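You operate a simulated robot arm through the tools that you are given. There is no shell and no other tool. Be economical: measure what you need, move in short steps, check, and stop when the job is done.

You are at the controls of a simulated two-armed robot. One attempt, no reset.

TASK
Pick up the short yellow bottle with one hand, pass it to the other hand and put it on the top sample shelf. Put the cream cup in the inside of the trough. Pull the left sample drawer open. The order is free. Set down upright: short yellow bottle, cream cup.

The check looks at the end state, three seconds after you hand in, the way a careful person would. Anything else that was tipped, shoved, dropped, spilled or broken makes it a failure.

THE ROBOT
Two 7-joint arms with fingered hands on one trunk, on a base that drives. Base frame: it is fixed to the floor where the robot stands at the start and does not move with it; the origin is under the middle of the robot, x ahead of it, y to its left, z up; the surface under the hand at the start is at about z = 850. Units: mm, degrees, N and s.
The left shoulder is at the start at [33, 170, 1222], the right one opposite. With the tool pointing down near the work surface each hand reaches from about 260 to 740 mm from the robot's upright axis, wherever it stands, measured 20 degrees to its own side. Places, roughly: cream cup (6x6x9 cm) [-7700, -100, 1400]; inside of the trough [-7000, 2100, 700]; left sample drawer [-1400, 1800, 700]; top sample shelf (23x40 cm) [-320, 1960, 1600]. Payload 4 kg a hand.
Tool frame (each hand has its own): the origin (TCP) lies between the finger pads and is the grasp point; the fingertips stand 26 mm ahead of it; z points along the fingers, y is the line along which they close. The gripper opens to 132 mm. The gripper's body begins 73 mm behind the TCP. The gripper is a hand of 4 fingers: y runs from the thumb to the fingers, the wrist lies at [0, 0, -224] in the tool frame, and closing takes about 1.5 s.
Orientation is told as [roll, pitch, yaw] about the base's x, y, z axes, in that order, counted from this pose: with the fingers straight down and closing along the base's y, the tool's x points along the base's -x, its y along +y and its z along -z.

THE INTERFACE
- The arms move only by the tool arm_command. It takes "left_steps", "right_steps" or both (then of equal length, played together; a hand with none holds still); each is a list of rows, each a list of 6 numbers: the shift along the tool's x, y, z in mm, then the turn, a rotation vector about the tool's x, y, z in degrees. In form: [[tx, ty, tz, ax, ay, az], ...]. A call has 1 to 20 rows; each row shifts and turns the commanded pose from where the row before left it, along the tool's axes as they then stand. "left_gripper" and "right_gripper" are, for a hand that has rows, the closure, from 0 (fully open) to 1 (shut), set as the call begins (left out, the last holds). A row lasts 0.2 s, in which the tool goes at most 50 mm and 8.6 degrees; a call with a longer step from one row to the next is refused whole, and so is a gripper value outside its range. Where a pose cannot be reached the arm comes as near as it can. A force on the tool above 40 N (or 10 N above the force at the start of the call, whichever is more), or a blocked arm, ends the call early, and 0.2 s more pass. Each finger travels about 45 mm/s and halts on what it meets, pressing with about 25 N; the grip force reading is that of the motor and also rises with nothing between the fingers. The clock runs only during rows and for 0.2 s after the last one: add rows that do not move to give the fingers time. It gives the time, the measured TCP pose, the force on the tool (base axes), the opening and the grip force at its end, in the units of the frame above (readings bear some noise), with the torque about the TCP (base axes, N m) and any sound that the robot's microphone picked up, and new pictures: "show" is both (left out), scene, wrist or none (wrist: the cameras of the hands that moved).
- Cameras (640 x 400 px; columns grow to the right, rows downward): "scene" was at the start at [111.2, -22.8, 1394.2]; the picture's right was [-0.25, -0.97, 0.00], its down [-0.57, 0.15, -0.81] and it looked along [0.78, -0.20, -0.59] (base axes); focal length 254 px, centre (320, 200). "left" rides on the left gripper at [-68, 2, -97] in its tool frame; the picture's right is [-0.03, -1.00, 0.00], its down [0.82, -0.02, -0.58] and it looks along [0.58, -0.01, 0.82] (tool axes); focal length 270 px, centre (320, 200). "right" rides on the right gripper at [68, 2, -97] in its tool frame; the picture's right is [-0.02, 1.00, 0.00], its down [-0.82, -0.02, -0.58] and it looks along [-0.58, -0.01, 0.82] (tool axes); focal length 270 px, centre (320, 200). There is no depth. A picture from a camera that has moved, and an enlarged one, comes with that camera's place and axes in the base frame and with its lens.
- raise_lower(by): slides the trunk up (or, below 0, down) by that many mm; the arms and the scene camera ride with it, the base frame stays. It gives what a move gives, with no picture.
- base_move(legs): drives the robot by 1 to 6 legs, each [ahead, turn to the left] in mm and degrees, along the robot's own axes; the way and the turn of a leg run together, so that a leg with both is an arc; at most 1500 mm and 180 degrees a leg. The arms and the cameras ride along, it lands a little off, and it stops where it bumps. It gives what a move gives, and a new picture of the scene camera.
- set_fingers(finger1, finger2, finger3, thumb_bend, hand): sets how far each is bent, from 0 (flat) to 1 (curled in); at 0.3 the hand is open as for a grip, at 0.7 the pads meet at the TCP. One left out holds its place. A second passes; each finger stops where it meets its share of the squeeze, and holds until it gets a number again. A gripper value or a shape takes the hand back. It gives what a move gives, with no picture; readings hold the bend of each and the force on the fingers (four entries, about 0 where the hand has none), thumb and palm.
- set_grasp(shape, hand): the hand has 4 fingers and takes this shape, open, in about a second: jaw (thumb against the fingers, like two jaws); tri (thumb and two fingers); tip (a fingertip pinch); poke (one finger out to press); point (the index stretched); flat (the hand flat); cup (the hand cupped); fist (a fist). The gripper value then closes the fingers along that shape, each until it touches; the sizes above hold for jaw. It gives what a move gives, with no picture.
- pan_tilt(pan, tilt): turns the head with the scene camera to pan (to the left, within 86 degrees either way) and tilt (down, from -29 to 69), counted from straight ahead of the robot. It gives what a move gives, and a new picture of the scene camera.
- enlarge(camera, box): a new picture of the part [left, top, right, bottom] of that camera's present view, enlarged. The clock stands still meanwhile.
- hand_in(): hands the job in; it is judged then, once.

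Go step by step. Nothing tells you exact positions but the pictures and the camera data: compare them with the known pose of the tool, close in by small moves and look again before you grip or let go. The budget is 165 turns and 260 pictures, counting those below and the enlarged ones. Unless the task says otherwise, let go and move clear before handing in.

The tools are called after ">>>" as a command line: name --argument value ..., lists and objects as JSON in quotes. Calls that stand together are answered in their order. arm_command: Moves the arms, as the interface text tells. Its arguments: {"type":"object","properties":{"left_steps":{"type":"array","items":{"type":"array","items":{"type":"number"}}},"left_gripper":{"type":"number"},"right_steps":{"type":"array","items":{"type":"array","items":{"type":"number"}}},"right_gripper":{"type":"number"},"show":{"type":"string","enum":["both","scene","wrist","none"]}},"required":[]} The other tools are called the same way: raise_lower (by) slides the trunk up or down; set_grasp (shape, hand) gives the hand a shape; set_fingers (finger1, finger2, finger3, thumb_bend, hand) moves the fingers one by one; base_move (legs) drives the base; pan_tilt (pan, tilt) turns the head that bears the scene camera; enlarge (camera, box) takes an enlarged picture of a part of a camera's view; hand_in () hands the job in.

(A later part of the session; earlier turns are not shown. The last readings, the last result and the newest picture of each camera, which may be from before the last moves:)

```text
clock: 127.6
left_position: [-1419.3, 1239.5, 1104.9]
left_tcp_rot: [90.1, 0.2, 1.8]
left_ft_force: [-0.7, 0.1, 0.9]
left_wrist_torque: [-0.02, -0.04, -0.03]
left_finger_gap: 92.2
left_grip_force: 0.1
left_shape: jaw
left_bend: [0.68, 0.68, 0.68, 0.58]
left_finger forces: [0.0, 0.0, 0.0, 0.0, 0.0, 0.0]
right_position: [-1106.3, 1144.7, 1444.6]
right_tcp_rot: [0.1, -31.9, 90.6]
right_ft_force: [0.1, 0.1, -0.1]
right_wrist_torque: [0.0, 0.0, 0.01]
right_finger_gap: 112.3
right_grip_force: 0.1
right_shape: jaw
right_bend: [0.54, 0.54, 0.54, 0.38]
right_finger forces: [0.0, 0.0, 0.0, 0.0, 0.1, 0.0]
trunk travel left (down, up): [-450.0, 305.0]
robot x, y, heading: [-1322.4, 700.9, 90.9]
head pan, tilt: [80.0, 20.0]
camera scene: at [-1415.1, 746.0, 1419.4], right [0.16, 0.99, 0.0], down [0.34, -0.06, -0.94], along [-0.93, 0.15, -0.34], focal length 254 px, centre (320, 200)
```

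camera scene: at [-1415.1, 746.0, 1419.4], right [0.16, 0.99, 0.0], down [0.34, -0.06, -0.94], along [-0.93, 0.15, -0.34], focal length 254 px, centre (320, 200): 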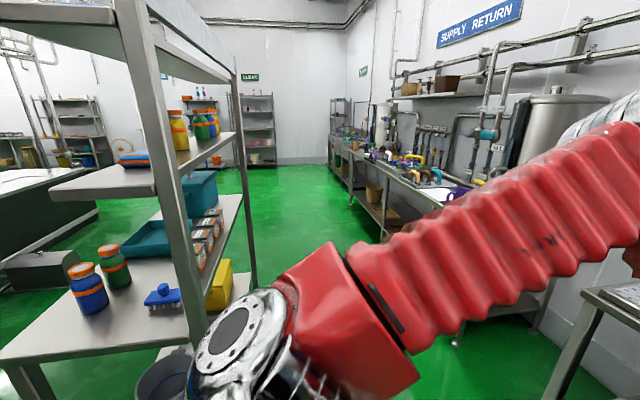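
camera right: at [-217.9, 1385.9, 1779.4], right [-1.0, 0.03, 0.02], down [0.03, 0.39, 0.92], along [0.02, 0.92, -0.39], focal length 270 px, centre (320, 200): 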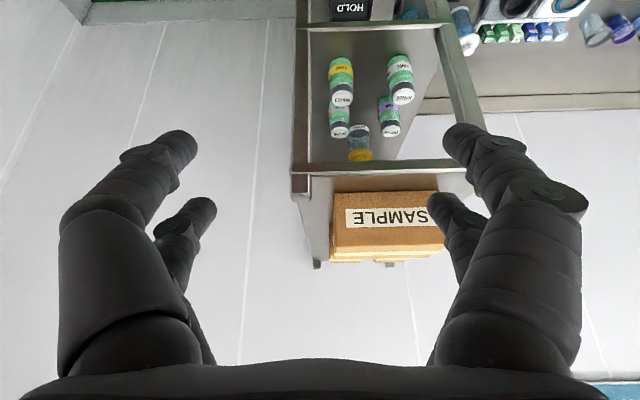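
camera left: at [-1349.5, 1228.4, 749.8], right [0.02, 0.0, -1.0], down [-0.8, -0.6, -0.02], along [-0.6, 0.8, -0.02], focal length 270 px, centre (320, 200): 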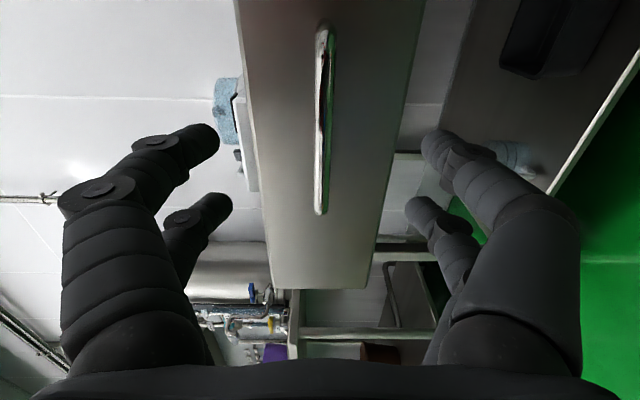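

The tall shelf unit on the left is close (post near [−1956, 527]). I'll first roll the left hand back, then turn toward −x in small legs while moving forward into the aisle (y ≈ 1100).

>>> arm_command --left_steps '[[0, 0, 0, 0, 0, -8.2], [0, 0, 0, 0, 0, -8.2], [0, 0, 0, 0, 0, -8.2], [0, 0, 0, 0, 0, -8.2], [0, 0, 0, 0, 0, -8.2], [0, 0, 0, 0, 0, -8.2], [0, 0, 0, 0, 0, -8.2], [0, 0, 0, 0, 0, -8.2], [0, 0, 0, 0, 0, -8.2], [0, 0, 0, 0, 0, -8.1], [0, 0, 0, 0, 0, -8.1], [0, 0, -30, 0, 8, 0], [0, 0, -30, 0, 8, 0], [0, 0, -30, 0, 8, 0], [0, 0, 0, 0, 8, 0], [0, 0, 0, 0, 8, 0], [0, 0, 0, 0, 8, 0], [0, 0, 0, 0, 8, 0], [0, 0, 0, 0, 8, 0]]' --show "none"

>>> base_move --legs '[[150, 25], [150, 25], [100, 20], [0, 19]]'

```text
clock: 131.6
left_position: [-1411.8, 1157.5, 1117.4]
left_tcp_rot: [0.0, -26.0, 91.7]
left_ft_force: [-0.1, 0.0, -0.2]
left_wrist_torque: [0.02, -0.02, -0.01]
left_finger_gap: 92.5
left_grip_force: 0.1
left_shape: jaw
left_bend: [0.68, 0.68, 0.68, 0.58]
left_finger forces: [0.1, 0.1, 0.1, 0.1, 0.1, 0.1]
left hand out of reach, approached as far as the arm can: row 14
right_position: [-1107.9, 1145.3, 1444.8]
right_tcp_rot: [0.1, -31.9, 90.5]
right_ft_force: [-0.3, -0.2, -0.4]
right_wrist_torque: [-0.01, 0.02, 0.03]
right_finger_gap: 112.1
right_grip_force: 0.0
right_shape: jaw
right_bend: [0.54, 0.54, 0.54, 0.38]
right_finger forces: [0.0, 0.1, 0.0, 0.1, 0.0, 0.1]
trunk travel left (down, up): [-450.0, 305.0]
robot x, y, heading: [-1319.6, 701.8, 90.9]
head pan, tilt: [80.0, 20.0]
```

```text
clock: 136.6
left_position: [-2001.3, 1050.8, 1117.6]
left_tcp_rot: [-0.2, -26.2, 166.1]
left_ft_force: [-0.2, -1.1, -0.6]
left_wrist_torque: [0.05, -0.06, -0.04]
left_finger_gap: 92.3
left_grip_force: 0.0
left_shape: jaw
left_bend: [0.67, 0.67, 0.67, 0.58]
left_finger forces: [0.1, 0.0, 0.0, 0.1, 0.1, 0.1]
right_position: [-1907.7, 1338.8, 1446.6]
right_tcp_rot: [-0.4, -32.0, 165.0]
right_ft_force: [-0.1, -1.6, -0.2]
right_wrist_torque: [0.1, -0.02, -0.08]
right_finger_gap: 112.4
right_grip_force: 0.1
right_shape: jaw
right_bend: [0.54, 0.54, 0.54, 0.38]
right_finger forces: [0.0, 0.1, 0.0, 0.0, 0.0, 0.1]
trunk travel left (down, up): [-450.0, 305.0]
robot x, y, heading: [-1525.7, 1060.7, 164.9]
head pan, tilt: [80.0, 20.0]
stopped in leg 4: the robot was blocked; the commanded pose is now the measured one
camera scene: at [-1597.9, 978.3, 1418.8], right [-0.9, 0.43, 0.0], down [0.15, 0.31, -0.94], along [-0.4, -0.85, -0.35], focal length 254 px, centre (320, 200)
```

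scene: 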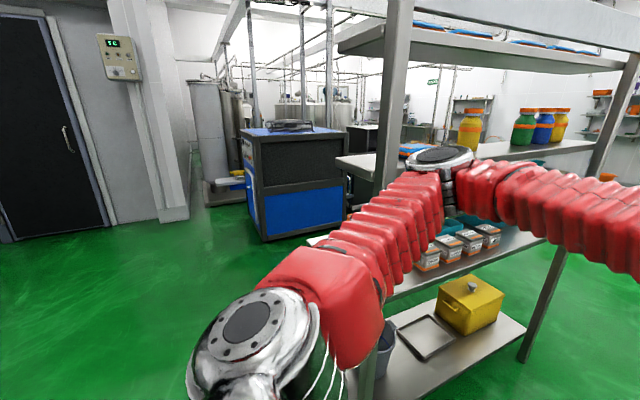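

The left elbow has come close to the shelf unit. I back away 200 mm and stretch the left arm forward so the elbow comes in.

>>> base_move --legs '[[-200, 0]]'

>>> arm_command --left_steps '[[0, -20, 40, 0, 0, 0], [0, -20, 40, 0, -8, 0], [0, -20, 40, 0, -8, 0], [0, -20, 40, 0, -8, 0], [0, -20, 30, 0, -8, 0], [0, 0, 30, 0, -8, 0], [0, 0, 0, 0, 0, 0]]' --show "scene"

```text
clock: 138.2
left_position: [-1801.4, 1004.1, 1117.4]
left_tcp_rot: [0.1, -26.3, 165.7]
left_ft_force: [0.5, -0.5, -0.5]
left_wrist_torque: [0.0, 0.0, 0.01]
left_finger_gap: 92.1
left_grip_force: 0.0
left_shape: jaw
left_bend: [0.67, 0.67, 0.67, 0.58]
left_finger forces: [0.0, 0.1, 0.1, 0.0, 0.0, 0.1]
right_position: [-1705.4, 1294.1, 1446.3]
right_tcp_rot: [0.3, -31.9, 164.6]
right_ft_force: [0.4, -0.8, -0.3]
right_wrist_torque: [0.03, 0.04, 0.01]
right_finger_gap: 112.1
right_grip_force: 0.1
right_shape: jaw
right_bend: [0.54, 0.54, 0.54, 0.38]
right_finger forces: [0.0, 0.1, 0.1, 0.0, 0.0, 0.0]
trunk travel left (down, up): [-450.0, 305.0]
robot x, y, heading: [-1326.3, 1011.9, 164.8]
head pan, tilt: [80.0, 20.0]
camera scene: at [-1398.2, 931.5, 1419.4], right [-0.9, 0.43, 0.0], down [0.15, 0.31, -0.94], along [-0.4, -0.85, -0.34], focal length 254 px, centre (320, 200)
```

scene: 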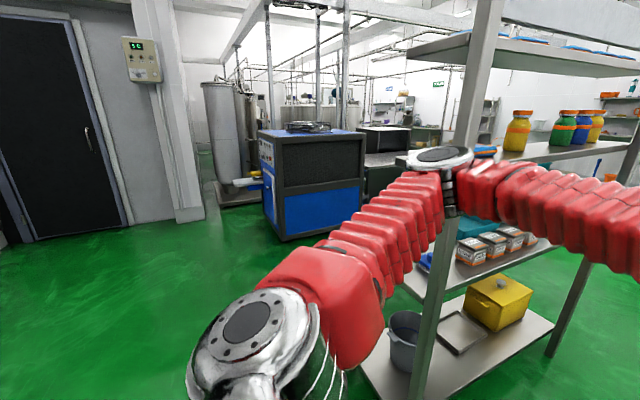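

```text
clock: 139.8
left_position: [-1909.9, 1132.4, 950.8]
left_tcp_rot: [0.1, -66.3, 165.7]
left_ft_force: [0.5, -0.3, -0.4]
left_wrist_torque: [0.02, -0.01, -0.02]
left_finger_gap: 92.4
left_grip_force: 0.1
left_shape: jaw
left_bend: [0.67, 0.67, 0.67, 0.58]
left_finger forces: [0.0, 0.0, 0.0, 0.0, 0.0, 0.0]
right_position: [-1708.8, 1293.7, 1446.2]
right_tcp_rot: [0.1, -32.0, 164.7]
right_ft_force: [0.1, -1.3, -0.1]
right_wrist_torque: [0.04, -0.03, 0.02]
right_finger_gap: 112.3
right_grip_force: 0.1
right_shape: jaw
right_bend: [0.54, 0.54, 0.54, 0.38]
right_finger forces: [0.1, 0.0, 0.1, 0.0, 0.0, 0.0]
trunk travel left (down, up): [-450.0, 305.0]
robot x, y, heading: [-1331.5, 1008.2, 164.8]
head pan, tilt: [80.0, 20.0]
camera scene: at [-1400.1, 930.9, 1419.3], right [-0.9, 0.43, 0.0], down [0.15, 0.31, -0.94], along [-0.4, -0.85, -0.34], focal length 254 px, centre (320, 200)
```

scene: 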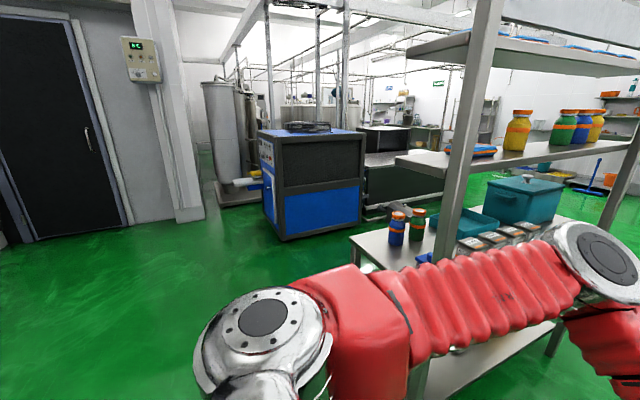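

The elbow is now further in. Driving on: 400 mm, then straighten to −x.

>>> base_move --legs '[[400, 0], [100, 15]]'

>>> pan_tilt --pan 0 --tilt 20

```text
clock: 143.3
left_position: [-2404.8, 1103.6, 948.9]
left_tcp_rot: [0.2, -66.1, -179.9]
left_ft_force: [-0.6, -0.8, -0.1]
left_wrist_torque: [-0.04, 0.01, -0.01]
left_finger_gap: 92.6
left_grip_force: 0.0
left_shape: jaw
left_bend: [0.67, 0.67, 0.67, 0.58]
left_finger forces: [0.1, 0.0, 0.1, 0.1, 0.1, 0.0]
right_position: [-2251.6, 1309.1, 1444.7]
right_tcp_rot: [0.0, -31.8, 179.0]
right_ft_force: [0.1, -0.1, 0.1]
right_wrist_torque: [0.06, -0.05, -0.01]
right_finger_gap: 112.0
right_grip_force: 0.1
right_shape: jaw
right_bend: [0.54, 0.54, 0.54, 0.38]
right_finger forces: [0.1, 0.0, 0.0, 0.0, 0.1, 0.0]
trunk travel left (down, up): [-450.0, 305.0]
robot x, y, heading: [-1810.1, 1144.0, 179.1]
head pan, tilt: [80.0, 20.0]
camera scene: at [-1862.9, 1048.0, 1419.1], right [-0.98, 0.19, 0.0], down [0.07, 0.34, -0.94], along [-0.18, -0.92, -0.34], focal length 254 px, centre (320, 200)
```

scene: 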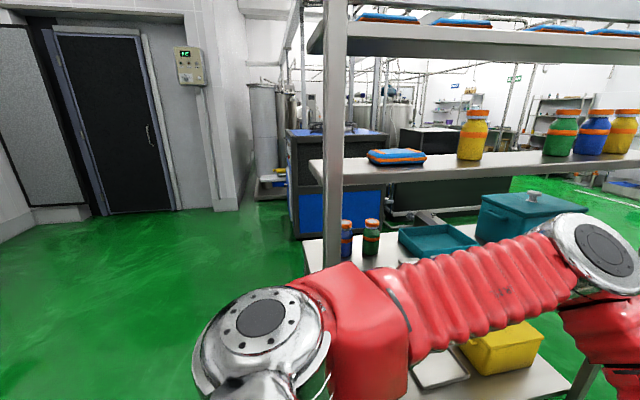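

```text
clock: 144.8
left_position: [-2402.6, 1104.2, 951.0]
left_tcp_rot: [0.4, -66.2, 179.9]
left_ft_force: [0.0, 0.3, 0.0]
left_wrist_torque: [0.0, 0.01, -0.03]
left_finger_gap: 92.3
left_grip_force: 0.0
left_shape: jaw
left_bend: [0.67, 0.67, 0.67, 0.58]
left_finger forces: [0.0, 0.0, 0.0, 0.1, 0.0, 0.1]
right_position: [-2248.9, 1311.8, 1445.8]
right_tcp_rot: [0.2, -31.9, 179.2]
right_ft_force: [-0.2, 0.8, 0.3]
right_wrist_torque: [0.01, -0.01, 0.0]
right_finger_gap: 112.3
right_grip_force: 0.1
right_shape: jaw
right_bend: [0.54, 0.54, 0.54, 0.38]
right_finger forces: [0.0, 0.0, 0.0, 0.0, 0.0, 0.0]
trunk travel left (down, up): [-450.0, 305.0]
robot x, y, heading: [-1812.6, 1139.3, 179.2]
head pan, tilt: [0.0, 20.0]
camera scene: at [-1935.7, 1142.2, 1419.3], right [0.02, 1.0, 0.0], down [0.34, -0.01, -0.94], along [-0.94, 0.01, -0.34], focal length 254 px, centre (320, 200)
```

scene: 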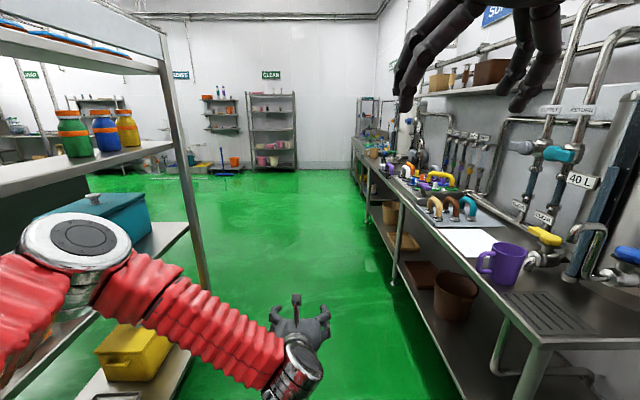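

The aisle ahead is clear and the "CLEAN" rack with the cup is at the far wall. Driving 1500 mm at a time.

>>> base_move --legs '[[1500, 0], [1500, 0]]'

```text
clock: 159.2
left_position: [-5345.9, 1274.1, 951.0]
left_tcp_rot: [0.3, -66.1, 177.2]
left_ft_force: [0.8, -0.1, 0.0]
left_wrist_torque: [-0.02, -0.01, -0.02]
left_finger_gap: 92.3
left_grip_force: 0.1
left_shape: jaw
left_bend: [0.67, 0.67, 0.67, 0.58]
left_finger forces: [0.1, 0.0, 0.0, 0.0, 0.1, 0.0]
right_position: [-5181.2, 1470.5, 1446.4]
right_tcp_rot: [0.1, -31.9, 176.3]
right_ft_force: [0.2, 0.3, -1.2]
right_wrist_torque: [0.0, 0.02, -0.01]
right_finger_gap: 112.3
right_grip_force: 0.1
right_shape: jaw
right_bend: [0.54, 0.54, 0.54, 0.38]
right_finger forces: [0.1, 0.0, 0.1, 0.0, 0.0, 0.0]
trunk travel left (down, up): [-450.0, 305.0]
robot x, y, heading: [-4750.6, 1279.8, 176.2]
head pan, tilt: [0.0, 20.0]
camera scene: at [-4877.5, 1288.5, 1419.3], right [0.07, 1.0, 0.0], down [0.34, -0.02, -0.94], along [-0.94, 0.06, -0.34], focal length 254 px, centre (320, 200)
```

scene: 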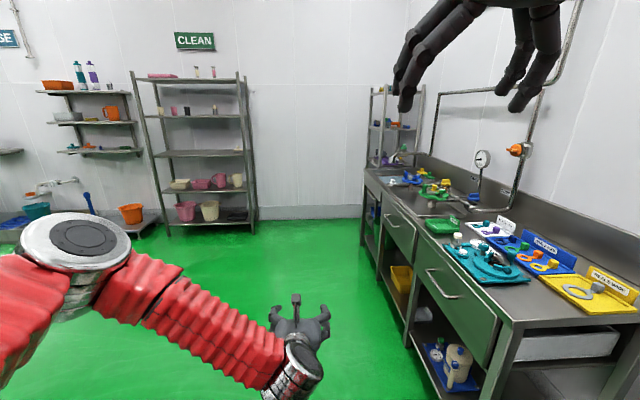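

Zooming on the rack and the bench with the trough.

>>> enlarge --camera "scene" --box '[120, 50, 270, 144]'

>>> enlarge --camera "scene" --box '[340, 80, 500, 260]'

```text
4.26 times, centred on (195, 97) of scene
camera zoom: at [-4877.5, 1288.5, 1419.3], right [0.07, 1.0, 0.0], down [0.34, -0.02, -0.94], along [-0.94, 0.06, -0.34], focal length 1081 px, centre (852, 638)
```

zoom: 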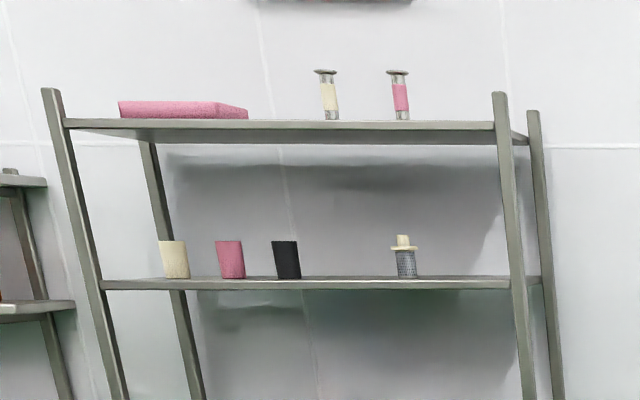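

```text
2.22 times, centred on (420, 170) of scene
camera zoom: at [-4877.5, 1288.5, 1419.3], right [0.07, 1.0, 0.0], down [0.34, -0.02, -0.94], along [-0.94, 0.06, -0.34], focal length 564 px, centre (98, 267)
```

zoom: 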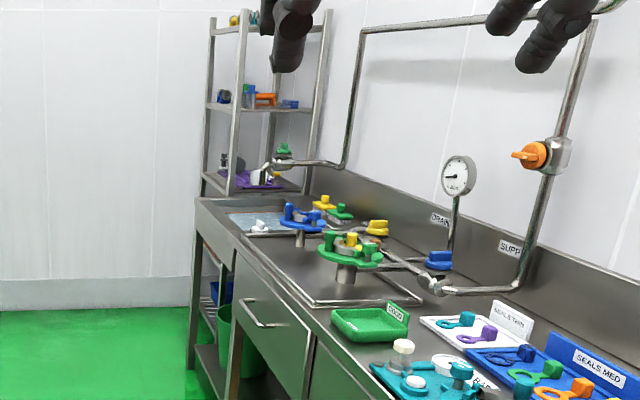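

The cream cup is the leftmost on the second shelf, near [−7700, −148, 1355–1445]. Driving diagonally across the free floor to stand in front of it.

>>> base_move --legs '[[0, 22], [0, 20.5], [1000, 0], [950, 0]]'

```text
clock: 162.1
left_position: [-5204.5, 899.6, 953.5]
left_tcp_rot: [0.6, -66.3, -143.4]
left_ft_force: [0.2, 1.1, -0.3]
left_wrist_torque: [-0.02, 0.04, 0.01]
left_finger_gap: 92.3
left_grip_force: 0.0
left_shape: jaw
left_bend: [0.67, 0.67, 0.67, 0.58]
left_finger forces: [0.1, 0.1, 0.0, 0.1, 0.0, 0.0]
right_position: [-5205.3, 1155.7, 1448.1]
right_tcp_rot: [0.2, -31.8, -144.0]
right_ft_force: [0.1, 0.8, -0.5]
right_wrist_torque: [0.0, 0.0, -0.03]
right_finger_gap: 112.2
right_grip_force: 0.1
right_shape: jaw
right_bend: [0.54, 0.54, 0.54, 0.38]
right_finger forces: [0.1, 0.1, 0.1, 0.0, 0.0, 0.0]
trunk travel left (down, up): [-450.0, 305.0]
robot x, y, heading: [-4776.9, 1317.4, -143.0]
head pan, tilt: [0.0, 20.0]
stopped in leg 2: the robot was blocked; the commanded pose is now the measured one
camera scene: at [-4873.6, 1240.1, 1419.3], right [-0.6, 0.8, 0.0], down [0.27, 0.21, -0.94], along [-0.75, -0.57, -0.34], focal length 254 px, centre (320, 200)
```

scene: 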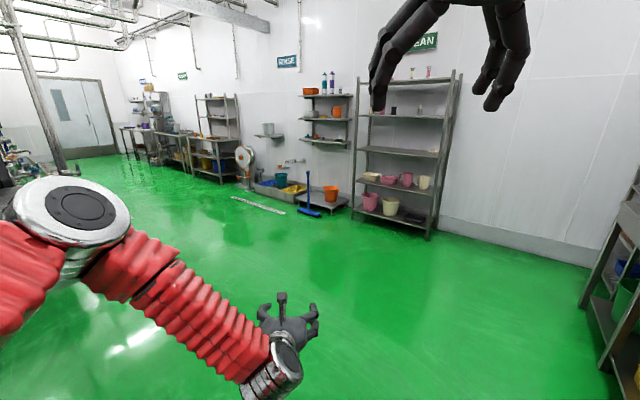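

Heading 217° is what I need (the rear met the bench). Driving on.

>>> base_move --legs '[[1000, 1], [1000, 1]]'

```text
clock: 172.2
left_position: [-6793.1, -332.4, 953.2]
left_tcp_rot: [0.5, -66.2, -142.6]
left_ft_force: [0.5, -0.3, -0.1]
left_wrist_torque: [-0.02, -0.03, 0.0]
left_finger_gap: 92.3
left_grip_force: 0.0
left_shape: jaw
left_bend: [0.67, 0.67, 0.67, 0.58]
left_finger forces: [0.1, 0.0, 0.1, 0.1, 0.0, 0.0]
right_position: [-6797.2, -77.3, 1447.3]
right_tcp_rot: [0.3, -31.9, -143.6]
right_ft_force: [-0.4, 0.1, -0.8]
right_wrist_torque: [-0.01, 0.0, 0.01]
right_finger_gap: 112.4
right_grip_force: 0.0
right_shape: jaw
right_bend: [0.54, 0.54, 0.54, 0.38]
right_finger forces: [0.0, 0.0, 0.1, 0.0, 0.1, 0.0]
trunk travel left (down, up): [-450.0, 305.0]
robot x, y, heading: [-6367.6, 85.7, -142.7]
head pan, tilt: [0.0, 20.0]
camera scene: at [-6466.2, 11.3, 1419.3], right [-0.61, 0.79, 0.0], down [0.27, 0.21, -0.94], along [-0.75, -0.57, -0.34], focal length 254 px, centre (320, 200)
```

scene: 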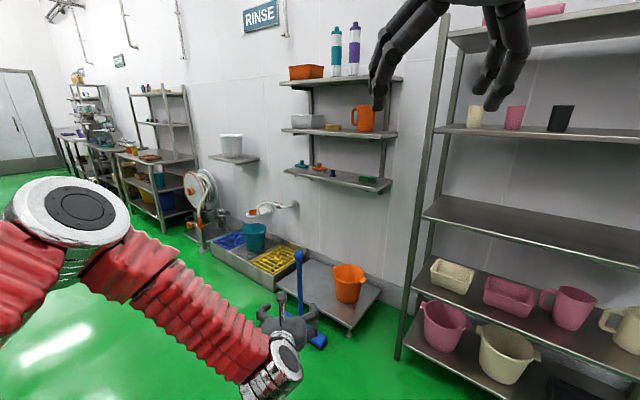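

Turning right to face the rack.

>>> base_move --legs '[[0, -19], [0, -18]]'

```text
clock: 174.9
left_position: [-6961.6, 10.8, 952.7]
left_tcp_rot: [0.4, -66.1, -180.0]
left_ft_force: [-0.7, -0.5, -0.1]
left_wrist_torque: [-0.02, -0.02, 0.0]
left_finger_gap: 92.2
left_grip_force: 0.0
left_shape: jaw
left_bend: [0.67, 0.67, 0.67, 0.58]
left_finger forces: [0.0, 0.0, 0.0, 0.1, 0.0, 0.1]
right_position: [-6808.9, 216.7, 1447.7]
right_tcp_rot: [0.3, -31.9, 179.1]
right_ft_force: [0.5, -0.5, 1.1]
right_wrist_torque: [-0.01, -0.02, 0.01]
right_finger_gap: 112.2
right_grip_force: 0.0
right_shape: jaw
right_bend: [0.54, 0.54, 0.54, 0.38]
right_finger forces: [0.1, 0.0, 0.0, 0.0, 0.0, 0.1]
trunk travel left (down, up): [-450.0, 305.0]
robot x, y, heading: [-6367.2, 47.2, -179.3]
head pan, tilt: [0.0, 20.0]
camera scene: at [-6493.0, 46.0, 1419.2], right [-0.01, 1.0, 0.0], down [0.34, 0.0, -0.94], along [-0.94, -0.01, -0.34], focal length 254 px, centre (320, 200)
```

scene: 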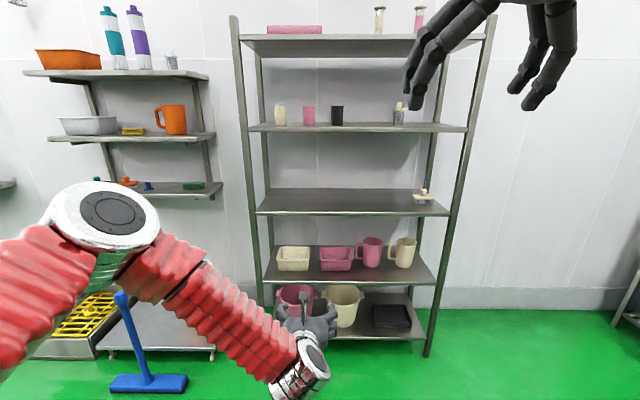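

The cup's base is near [−7700, −148, 1346]. I'll raise the trunk 200 mm and set the left hand to a 45° downward grip pose, tucked back, before moving closer.

>>> raise_lower --by 200

>>> arm_command --left_steps '[[0, 0, 0, 0, 7, 0], [0, 0, 0, 0, 7, 0], [0, 0, 0, 0, 7, 0], [-14.7, 17.7, -39.8, 0, 0, 0], [-14.7, 17.7, -39.8, 0, 0, 0], [-14.7, 17.7, -39.8, 0, 0, 0], [-14.7, 17.7, -39.8, 0, 0, 0], [-14.7, 17.7, -39.8, 0, 0, 0], [-14.7, 17.7, -39.8, 0, 0, 0], [-14.7, 17.7, -39.8, 0, 0, 0], [-14.7, 17.7, -39.8, 0, 0, 0], [-14.7, 17.7, -39.8, 0, 0, 0], [0, 0, 0, 0, 0, 0]]' --left_gripper 0 --show "both"

```text
clock: 177.1
left_position: [-6960.9, 12.3, 1152.6]
left_tcp_rot: [0.4, -66.3, 179.9]
left_ft_force: [-0.6, 1.3, 0.1]
left_wrist_torque: [-0.02, -0.03, 0.0]
left_finger_gap: 92.3
left_grip_force: 0.1
left_shape: jaw
left_bend: [0.67, 0.67, 0.67, 0.58]
left_finger forces: [0.1, 0.0, 0.0, 0.0, 0.0, 0.0]
right_position: [-6807.1, 216.6, 1648.4]
right_tcp_rot: [0.2, -31.9, 179.1]
right_ft_force: [-0.2, 0.1, 0.3]
right_wrist_torque: [0.0, 0.05, -0.03]
right_finger_gap: 112.4
right_grip_force: 0.0
right_shape: jaw
right_bend: [0.54, 0.54, 0.54, 0.38]
right_finger forces: [0.0, 0.0, 0.0, 0.0, 0.0, 0.1]
trunk travel left (down, up): [-650.0, 105.0]
robot x, y, heading: [-6370.5, 48.1, -179.5]
head pan, tilt: [0.0, 20.0]
```

```text
clock: 179.8
left_position: [-6798.7, -149.0, 1499.8]
left_tcp_rot: [0.3, -45.2, -180.0]
left_ft_force: [-0.1, -0.4, -0.9]
left_wrist_torque: [0.01, -0.01, -0.02]
left_finger_gap: 131.9
left_grip_force: 0.0
left_shape: jaw
left_bend: [0.3, 0.3, 0.3, 0.3]
left_finger forces: [0.0, 0.0, 0.0, 0.0, 0.1, 0.0]
right_position: [-6808.6, 217.0, 1648.5]
right_tcp_rot: [0.2, -31.9, 179.1]
right_ft_force: [0.7, 0.1, 0.3]
right_wrist_torque: [-0.03, 0.03, 0.03]
right_finger_gap: 112.3
right_grip_force: 0.1
right_shape: jaw
right_bend: [0.54, 0.54, 0.54, 0.38]
right_finger forces: [0.0, 0.0, 0.0, 0.0, 0.1, 0.0]
trunk travel left (down, up): [-650.0, 105.0]
robot x, y, heading: [-6367.8, 45.9, -179.2]
head pan, tilt: [0.0, 20.0]
camera scene: at [-6475.8, 46.7, 1620.0], right [-0.01, 1.0, 0.0], down [0.34, 0.0, -0.94], along [-0.94, -0.01, -0.34], focal length 254 px, centre (320, 200)
camera left: at [-6777.1, -148.6, 1616.7], right [-0.02, 1.0, 0.01], down [0.98, 0.03, -0.17], along [-0.17, 0.01, -0.98], focal length 270 px, centre (320, 200)
```

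scene: 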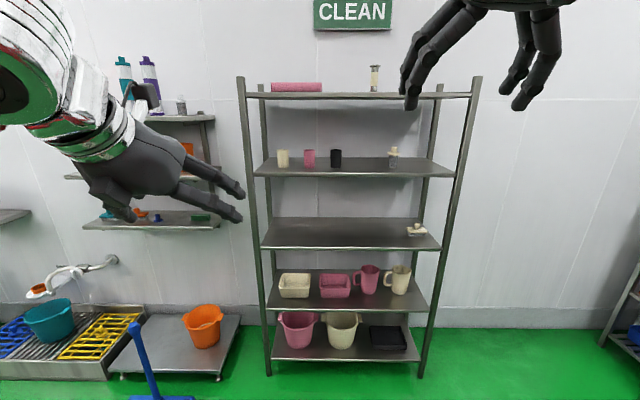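
left: 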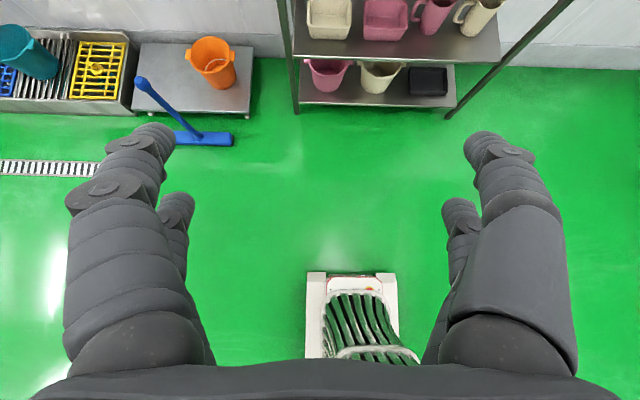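

Cup centre estimate ≈ [−7765, −150], shelf top ≈ 1343, rack front ≈ −7537, left post inner edge ≈ y −222. First I tuck the right hand back so that it won't meet the rack, narrow the left hand's opening and yaw it 15°.

>>> arm_command --right_steps '[[35, 0, 30, 0, 0, 0], [35, 0, 30, 0, 0, 0], [35, 0, 30, 0, 0, 0], [35, 0, 30, 0, 0, 0], [35, 0, 30, 0, 0, 0], [35, 0, 30, 0, 0, 0], [35, 0, 30, 0, 0, 0], [35, 0, 30, 0, 0, 0], [35, 0, 30, 0, 0, 0]]' --left_steps '[[0, 0, 0, -5.3, 0, -5.3], [0, 0, 0, -5.3, 0, -5.3], [0, 0, 0, 0, 0, 0], [0, 0, 0, 0, 0, 0], [0, 0, 0, 0, 0, 0], [0, 0, 0, 0, 0, 0], [0, 0, 0, 0, 0, 0], [0, 0, 0, 0, 0, 0], [0, 0, 0, 0, 0, 0]]' --left_gripper 0.25 --show "none"

>>> base_move --legs '[[450, 0]]'

```text
clock: 181.8
left_position: [-6796.0, -144.3, 1501.5]
left_tcp_rot: [0.3, -45.4, -165.0]
left_ft_force: [0.1, 1.1, -0.4]
left_wrist_torque: [0.0, -0.01, 0.02]
left_finger_gap: 99.2
left_grip_force: 0.0
left_shape: jaw
left_bend: [0.63, 0.63, 0.63, 0.51]
left_finger forces: [0.1, 0.1, 0.0, 0.1, 0.1, 0.0]
right_position: [-6743.1, 267.0, 1365.4]
right_tcp_rot: [0.3, -31.7, 179.1]
right_ft_force: [0.7, 0.8, 0.3]
right_wrist_torque: [-0.01, 0.05, 0.02]
right_finger_gap: 112.1
right_grip_force: 0.1
right_shape: jaw
right_bend: [0.54, 0.54, 0.54, 0.38]
right_finger forces: [0.0, 0.0, 0.0, 0.0, 0.0, 0.1]
right hand out of reach, approached as far as the arm can: row 6, 7, 8, 9
trunk travel left (down, up): [-650.0, 105.0]
robot x, y, heading: [-6370.2, 46.4, -179.3]
head pan, tilt: [0.0, 20.0]
```

```text
clock: 184.7
left_position: [-7259.2, -154.2, 1501.1]
left_tcp_rot: [0.1, -45.2, -164.8]
left_ft_force: [-0.2, 0.6, -0.4]
left_wrist_torque: [0.0, 0.01, 0.02]
left_finger_gap: 99.2
left_grip_force: 0.1
left_shape: jaw
left_bend: [0.63, 0.63, 0.63, 0.51]
left_finger forces: [0.0, 0.0, 0.1, 0.0, 0.0, 0.0]
right_position: [-7206.4, 258.4, 1365.2]
right_tcp_rot: [0.3, -31.7, 179.4]
right_ft_force: [-1.0, 0.0, 0.8]
right_wrist_torque: [0.01, 0.0, 0.01]
right_finger_gap: 112.3
right_grip_force: 0.0
right_shape: jaw
right_bend: [0.54, 0.54, 0.54, 0.38]
right_finger forces: [0.0, 0.0, 0.0, 0.0, 0.1, 0.1]
trunk travel left (down, up): [-650.0, 105.0]
robot x, y, heading: [-6830.6, 42.5, -179.3]
head pan, tilt: [0.0, 20.0]
camera scene: at [-6936.4, 40.3, 1620.1], right [-0.01, 1.0, 0.0], down [0.34, 0.0, -0.94], along [-0.94, -0.01, -0.34], focal length 254 px, centre (320, 200)
```

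scene: 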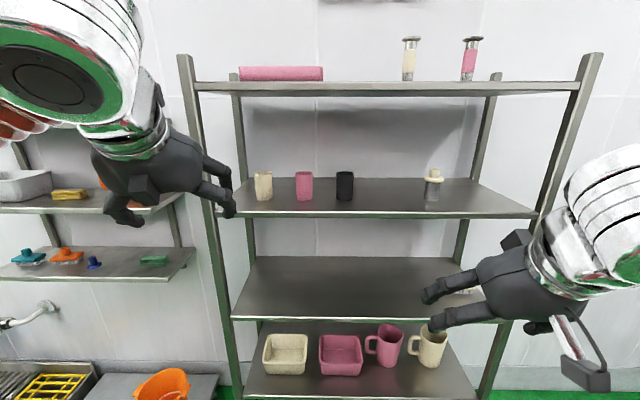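

Refining the cup position with a zoom.

>>> enlarge --camera "scene" --box '[180, 150, 370, 240]'

```text
3.37 times, centred on (275, 195) of scene
camera zoom: at [-6936.4, 40.3, 1620.1], right [-0.01, 1.0, 0.0], down [0.34, 0.0, -0.94], along [-0.94, -0.01, -0.34], focal length 855 px, centre (472, 217)
```

zoom: 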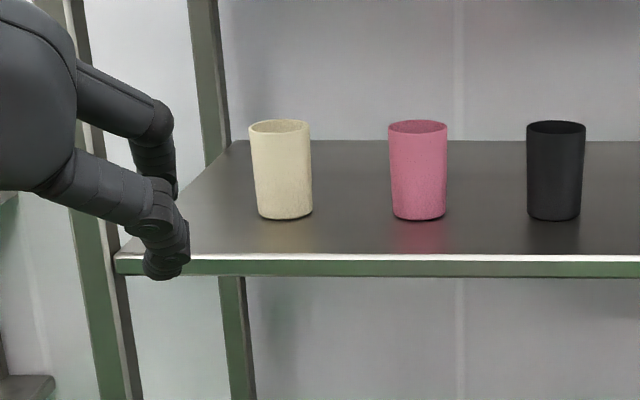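

The cup centre is around x ≈ −7745 ± 25, y ≈ −152. Driving 230 mm closer and then looking with the left wrist camera.

>>> base_move --legs '[[230, 0]]'

>>> enlarge --camera "left" --box '[0, 0, 640, 400]'

```text
clock: 186.4
left_position: [-7488.0, -157.0, 1499.6]
left_tcp_rot: [0.2, -45.4, -164.7]
left_ft_force: [0.3, 0.1, -0.3]
left_wrist_torque: [0.0, 0.02, 0.03]
left_finger_gap: 99.1
left_grip_force: 0.1
left_shape: jaw
left_bend: [0.63, 0.63, 0.63, 0.51]
left_finger forces: [0.1, 0.1, 0.1, 0.0, 0.1, 0.0]
right_position: [-7436.1, 254.0, 1366.0]
right_tcp_rot: [0.3, -31.7, 179.4]
right_ft_force: [0.0, 0.3, -0.3]
right_wrist_torque: [0.01, 0.01, 0.01]
right_finger_gap: 112.2
right_grip_force: 0.0
right_shape: jaw
right_bend: [0.54, 0.54, 0.54, 0.38]
right_finger forces: [0.1, 0.0, 0.0, 0.1, 0.0, 0.0]
trunk travel left (down, up): [-650.0, 105.0]
robot x, y, heading: [-7056.8, 37.8, -179.4]
head pan, tilt: [0.0, 20.0]
camera scene: at [-7165.7, 37.3, 1620.0], right [-0.01, 1.0, 0.0], down [0.34, 0.0, -0.94], along [-0.94, -0.01, -0.34], focal length 254 px, centre (320, 200)
```

scene: 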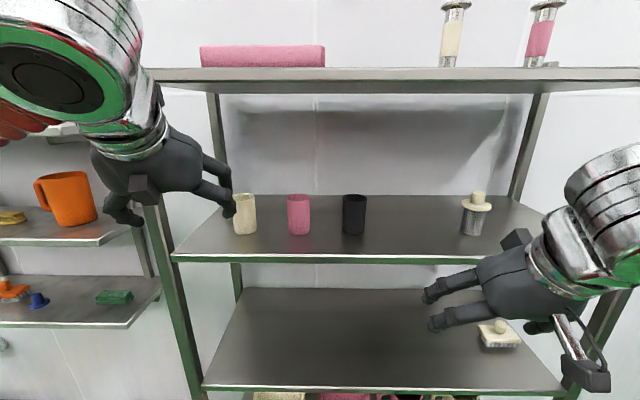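

```text
1.00 times, centred on (320, 200) of left (not enlarged: the box is as wide or as high as the picture)
camera zoom: at [-7467.6, -152.1, 1617.5], right [-0.28, 0.96, 0.02], down [0.94, 0.28, -0.17], along [-0.17, -0.03, -0.98], focal length 270 px, centre (320, 200)
```

zoom: 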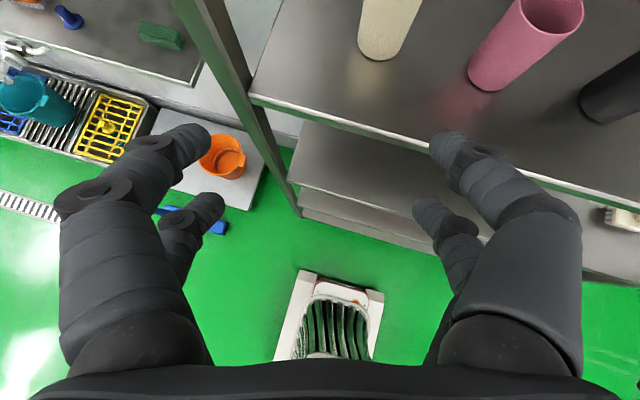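

Triangulated: cup centre ≈ [−7712, −152], base z ≈ 1350. Moving the left hand to the start of the 45° approach line.

>>> arm_command --left_steps '[[-26.7, -21.4, 26.7, 0, 0, 0], [-26.7, -21.4, 26.7, 0, 0, 0], [-26.7, -21.4, 26.7, 0, 0, 0], [0, 0, 0, 0, 0, 0]]' --show "both"

```text
clock: 187.4
left_position: [-7611.5, -125.3, 1500.4]
left_tcp_rot: [0.0, -45.2, -164.7]
left_ft_force: [0.6, -0.2, 0.4]
left_wrist_torque: [0.02, 0.0, 0.0]
left_finger_gap: 99.1
left_grip_force: 0.1
left_shape: jaw
left_bend: [0.63, 0.63, 0.63, 0.51]
left_finger forces: [0.0, 0.0, 0.0, 0.0, 0.1, 0.0]
right_position: [-7434.9, 253.6, 1365.3]
right_tcp_rot: [0.3, -31.7, 179.3]
right_ft_force: [-0.6, 0.4, 0.0]
right_wrist_torque: [0.02, 0.0, -0.01]
right_finger_gap: 112.2
right_grip_force: 0.0
right_shape: jaw
right_bend: [0.54, 0.54, 0.54, 0.38]
right_finger forces: [0.0, 0.0, 0.0, 0.0, 0.0, 0.0]
trunk travel left (down, up): [-650.0, 105.0]
robot x, y, heading: [-7056.9, 39.4, -179.2]
head pan, tilt: [0.0, 20.0]
camera scene: at [-7164.4, 36.7, 1620.1], right [-0.01, 1.0, 0.0], down [0.34, 0.01, -0.94], along [-0.94, -0.01, -0.34], focal length 254 px, centre (320, 200)
camera left: at [-7591.1, -120.4, 1616.9], right [-0.28, 0.96, 0.02], down [0.94, 0.28, -0.17], along [-0.17, -0.03, -0.98], focal length 270 px, centre (320, 200)
```

scene: 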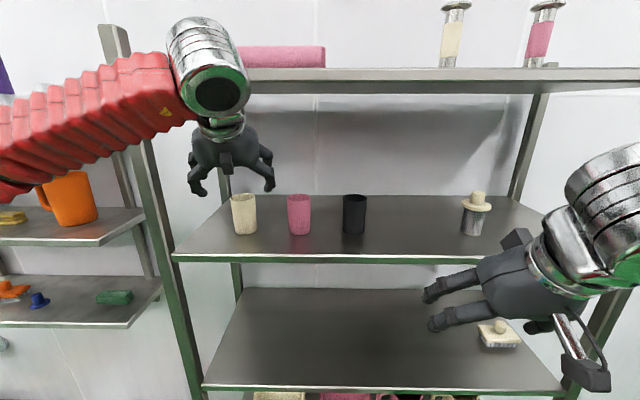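
left: 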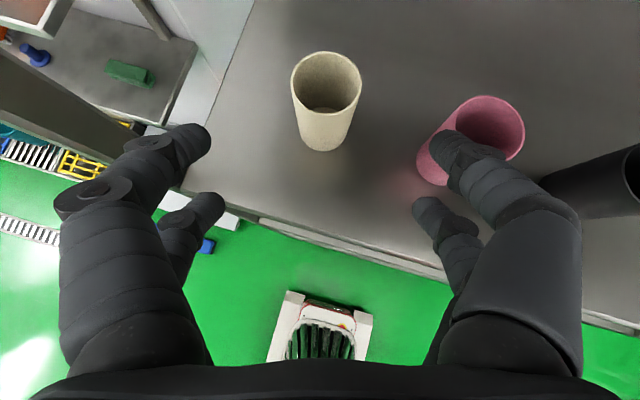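

Refined: cup centre ≈ [−7723, −150], base ≈ 1330. Advancing 100 of 166 mm along the approach line.

>>> arm_command --left_steps '[[1, -1, 25, 0, 0, 0], [1, -1, 25, 0, 0, 0], [1, -1, 25, 0, 0, 0], [1, -1, 25, 0, 0, 0], [0, 0, 0, 0, 0, 0]]' --show "both"

```text
clock: 188.6
left_position: [-7680.0, -139.9, 1429.0]
left_tcp_rot: [0.3, -45.3, -164.6]
left_ft_force: [0.2, 0.1, 0.1]
left_wrist_torque: [-0.04, -0.01, 0.0]
left_finger_gap: 99.1
left_grip_force: 0.0
left_shape: jaw
left_bend: [0.63, 0.63, 0.63, 0.51]
left_finger forces: [0.1, 0.0, 0.1, 0.0, 0.0, 0.0]
right_position: [-7434.5, 254.1, 1366.1]
right_tcp_rot: [0.3, -31.7, 179.4]
right_ft_force: [0.1, 0.2, -0.3]
right_wrist_torque: [-0.01, 0.0, 0.06]
right_finger_gap: 112.2
right_grip_force: 0.0
right_shape: jaw
right_bend: [0.54, 0.54, 0.54, 0.38]
right_finger forces: [0.1, 0.0, 0.0, 0.0, 0.0, 0.0]
trunk travel left (down, up): [-650.0, 105.0]
robot x, y, heading: [-7061.6, 39.9, -179.1]
head pan, tilt: [0.0, 20.0]
camera scene: at [-7164.5, 37.7, 1620.1], right [-0.01, 1.0, 0.0], down [0.34, 0.0, -0.94], along [-0.94, -0.01, -0.34], focal length 254 px, centre (320, 200)
camera left: at [-7659.7, -134.4, 1545.1], right [-0.28, 0.96, 0.02], down [0.94, 0.28, -0.17], along [-0.17, -0.03, -0.98], focal length 270 px, centre (320, 200)
```

scene: 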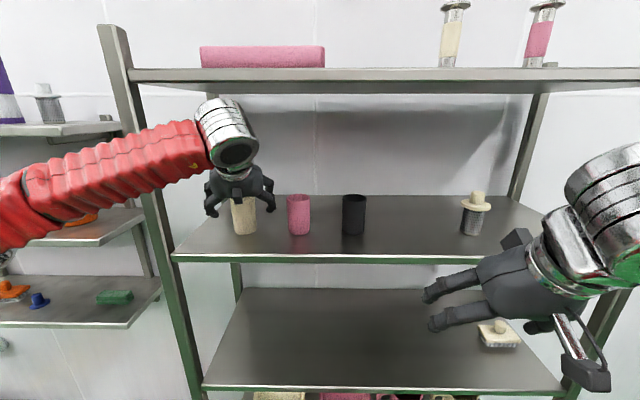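
left: 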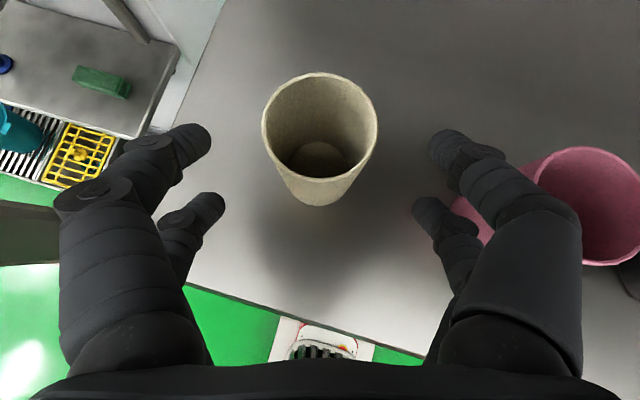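

Consistent: cup axis [−7719, −149], top ≈ 1419. Final 59 mm of the approach.

>>> arm_command --left_steps '[[2, 0, 20, 0, 0, 0], [2, 0, 20, 0, 0, 0], [1, -1, 19, 0, 0, 0], [0, 0, 0, 0, 0, 0]]' --show "wrist"

>>> enlarge --camera "scene" --box '[160, 120, 340, 270]'

```text
clock: 189.6
left_position: [-7718.8, -148.2, 1384.0]
left_tcp_rot: [0.2, -45.3, -164.7]
left_ft_force: [1.2, 0.2, -0.6]
left_wrist_torque: [0.02, 0.01, 0.01]
left_finger_gap: 99.6
left_grip_force: 0.1
left_shape: jaw
left_bend: [0.63, 0.63, 0.63, 0.51]
left_finger forces: [0.0, 0.0, 0.0, 0.1, 0.0, 0.0]
right_position: [-7436.5, 255.3, 1366.1]
right_tcp_rot: [0.3, -31.6, 179.5]
right_ft_force: [0.2, 0.7, -0.7]
right_wrist_torque: [0.02, 0.02, 0.0]
right_finger_gap: 112.3
right_grip_force: 0.1
right_shape: jaw
right_bend: [0.54, 0.54, 0.54, 0.38]
right_finger forces: [0.1, 0.0, 0.0, 0.0, 0.0, 0.0]
trunk travel left (down, up): [-650.0, 105.0]
robot x, y, heading: [-7058.1, 37.3, -179.2]
head pan, tilt: [0.0, 20.0]
camera left: at [-7697.8, -144.1, 1500.1], right [-0.28, 0.96, 0.02], down [0.94, 0.28, -0.17], along [-0.17, -0.03, -0.98], focal length 270 px, centre (320, 200)
```

left: 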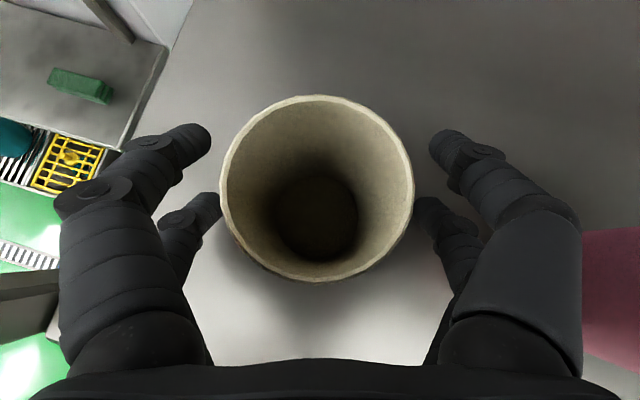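

```text
2.67 times, centred on (250, 195) of scene
camera zoom: at [-7165.0, 37.4, 1620.1], right [-0.01, 1.0, 0.0], down [0.34, 0.0, -0.94], along [-0.94, -0.01, -0.34], focal length 677 px, centre (507, 213)
```

zoom: 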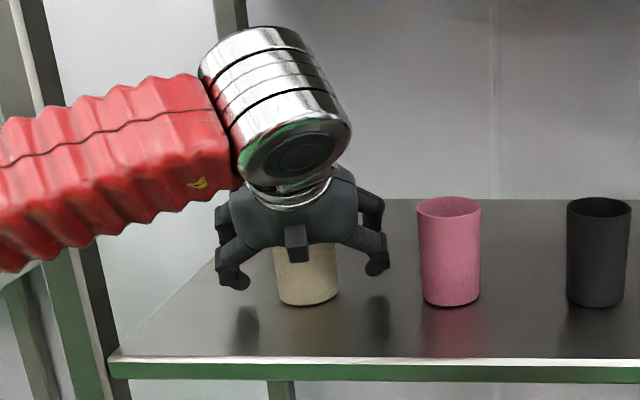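

Cup is centred between the fingers. Closing.

>>> arm_command --left_steps '[[0, 0, 0, 0, 0, 0], [0, 0, 0, 0, 0, 0], [0, 0, 0, 0, 0, 0], [0, 0, 0, 0, 0, 0], [0, 0, 0, 0, 0, 0], [0, 0, 0, 0, 0, 0], [0, 0, 0, 0, 0, 0], [0, 0, 0, 0, 0, 0]]' --left_gripper 1 --show "wrist"

```text
clock: 191.4
left_position: [-7718.6, -148.9, 1386.4]
left_tcp_rot: [0.0, -45.5, -164.5]
left_ft_force: [-1.9, -0.3, 15.5]
left_wrist_torque: [0.04, -0.28, -0.01]
left_finger_gap: 22.7
left_grip_force: 24.9
left_shape: jaw
left_bend: [0.73, 0.74, 0.74, 0.74]
left_finger forces: [1.5, 25.4, 25.0, 0.0, 6.4, 0.0]
right_position: [-7434.8, 254.7, 1365.9]
right_tcp_rot: [0.3, -31.6, 179.5]
right_ft_force: [0.9, -0.3, -0.6]
right_wrist_torque: [-0.01, -0.02, 0.0]
right_finger_gap: 112.0
right_grip_force: 0.0
right_shape: jaw
right_bend: [0.54, 0.54, 0.54, 0.38]
right_finger forces: [0.0, 0.1, 0.0, 0.0, 0.0, 0.1]
trunk travel left (down, up): [-650.0, 105.0]
robot x, y, heading: [-7057.4, 39.2, -179.5]
head pan, tilt: [0.0, 20.0]
camera left: at [-7696.8, -144.2, 1502.6], right [-0.28, 0.96, 0.02], down [0.94, 0.28, -0.18], along [-0.18, -0.03, -0.98], focal length 270 px, centre (320, 200)
```

left: 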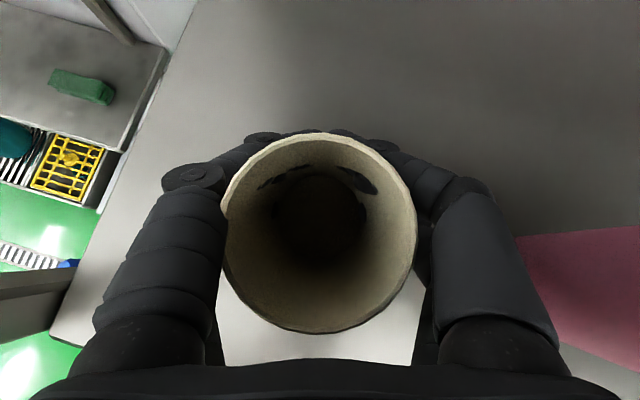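

The fingertips hooked behind the cup and tilted it about 10° toward me. I'll open again, let it settle, and regrip 14 mm further back.

>>> arm_command --left_steps '[[0, 0, 0, 0, 0, 0], [0, 0, 0, 0, 0, 0], [0, 0, 0, 0, 0, 0], [0, 0, 0, 0, 0, 0], [0, 0, 0, 0, 0, 0], [0, 0, 0, 0, 0, 0]]' --left_gripper 0.25 --show "wrist"

>>> enlarge --camera "scene" --box '[160, 120, 340, 270]'

```text
clock: 192.8
left_position: [-7719.5, -148.6, 1385.8]
left_tcp_rot: [0.1, -45.3, -164.6]
left_ft_force: [-0.1, 0.2, 0.8]
left_wrist_torque: [-0.03, 0.01, 0.0]
left_finger_gap: 98.7
left_grip_force: 0.0
left_shape: jaw
left_bend: [0.64, 0.64, 0.64, 0.51]
left_finger forces: [0.0, 0.0, 0.0, 0.0, 0.0, 0.0]
right_position: [-7435.1, 253.7, 1366.3]
right_tcp_rot: [0.4, -31.7, 179.5]
right_ft_force: [-0.6, 0.2, 0.5]
right_wrist_torque: [0.0, 0.0, -0.02]
right_finger_gap: 112.1
right_grip_force: 0.0
right_shape: jaw
right_bend: [0.54, 0.54, 0.54, 0.38]
right_finger forces: [0.0, 0.1, 0.1, 0.0, 0.1, 0.1]
trunk travel left (down, up): [-650.0, 105.0]
robot x, y, heading: [-7053.9, 38.9, -179.3]
head pan, tilt: [0.0, 20.0]
camera left: at [-7698.0, -144.3, 1500.3], right [-0.28, 0.96, 0.02], down [0.94, 0.28, -0.17], along [-0.17, -0.03, -0.98], focal length 270 px, centre (320, 200)
```

left: 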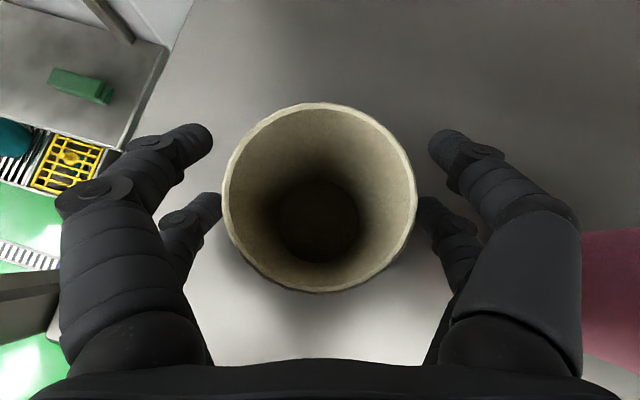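

```text
2.67 times, centred on (250, 195) of scene
camera zoom: at [-7165.3, 37.3, 1620.1], right [-0.01, 1.0, 0.0], down [0.34, 0.0, -0.94], along [-0.94, -0.01, -0.34], focal length 677 px, centre (507, 213)
```

zoom: 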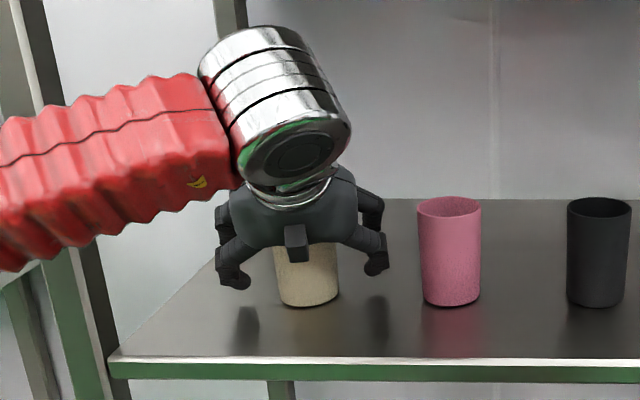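

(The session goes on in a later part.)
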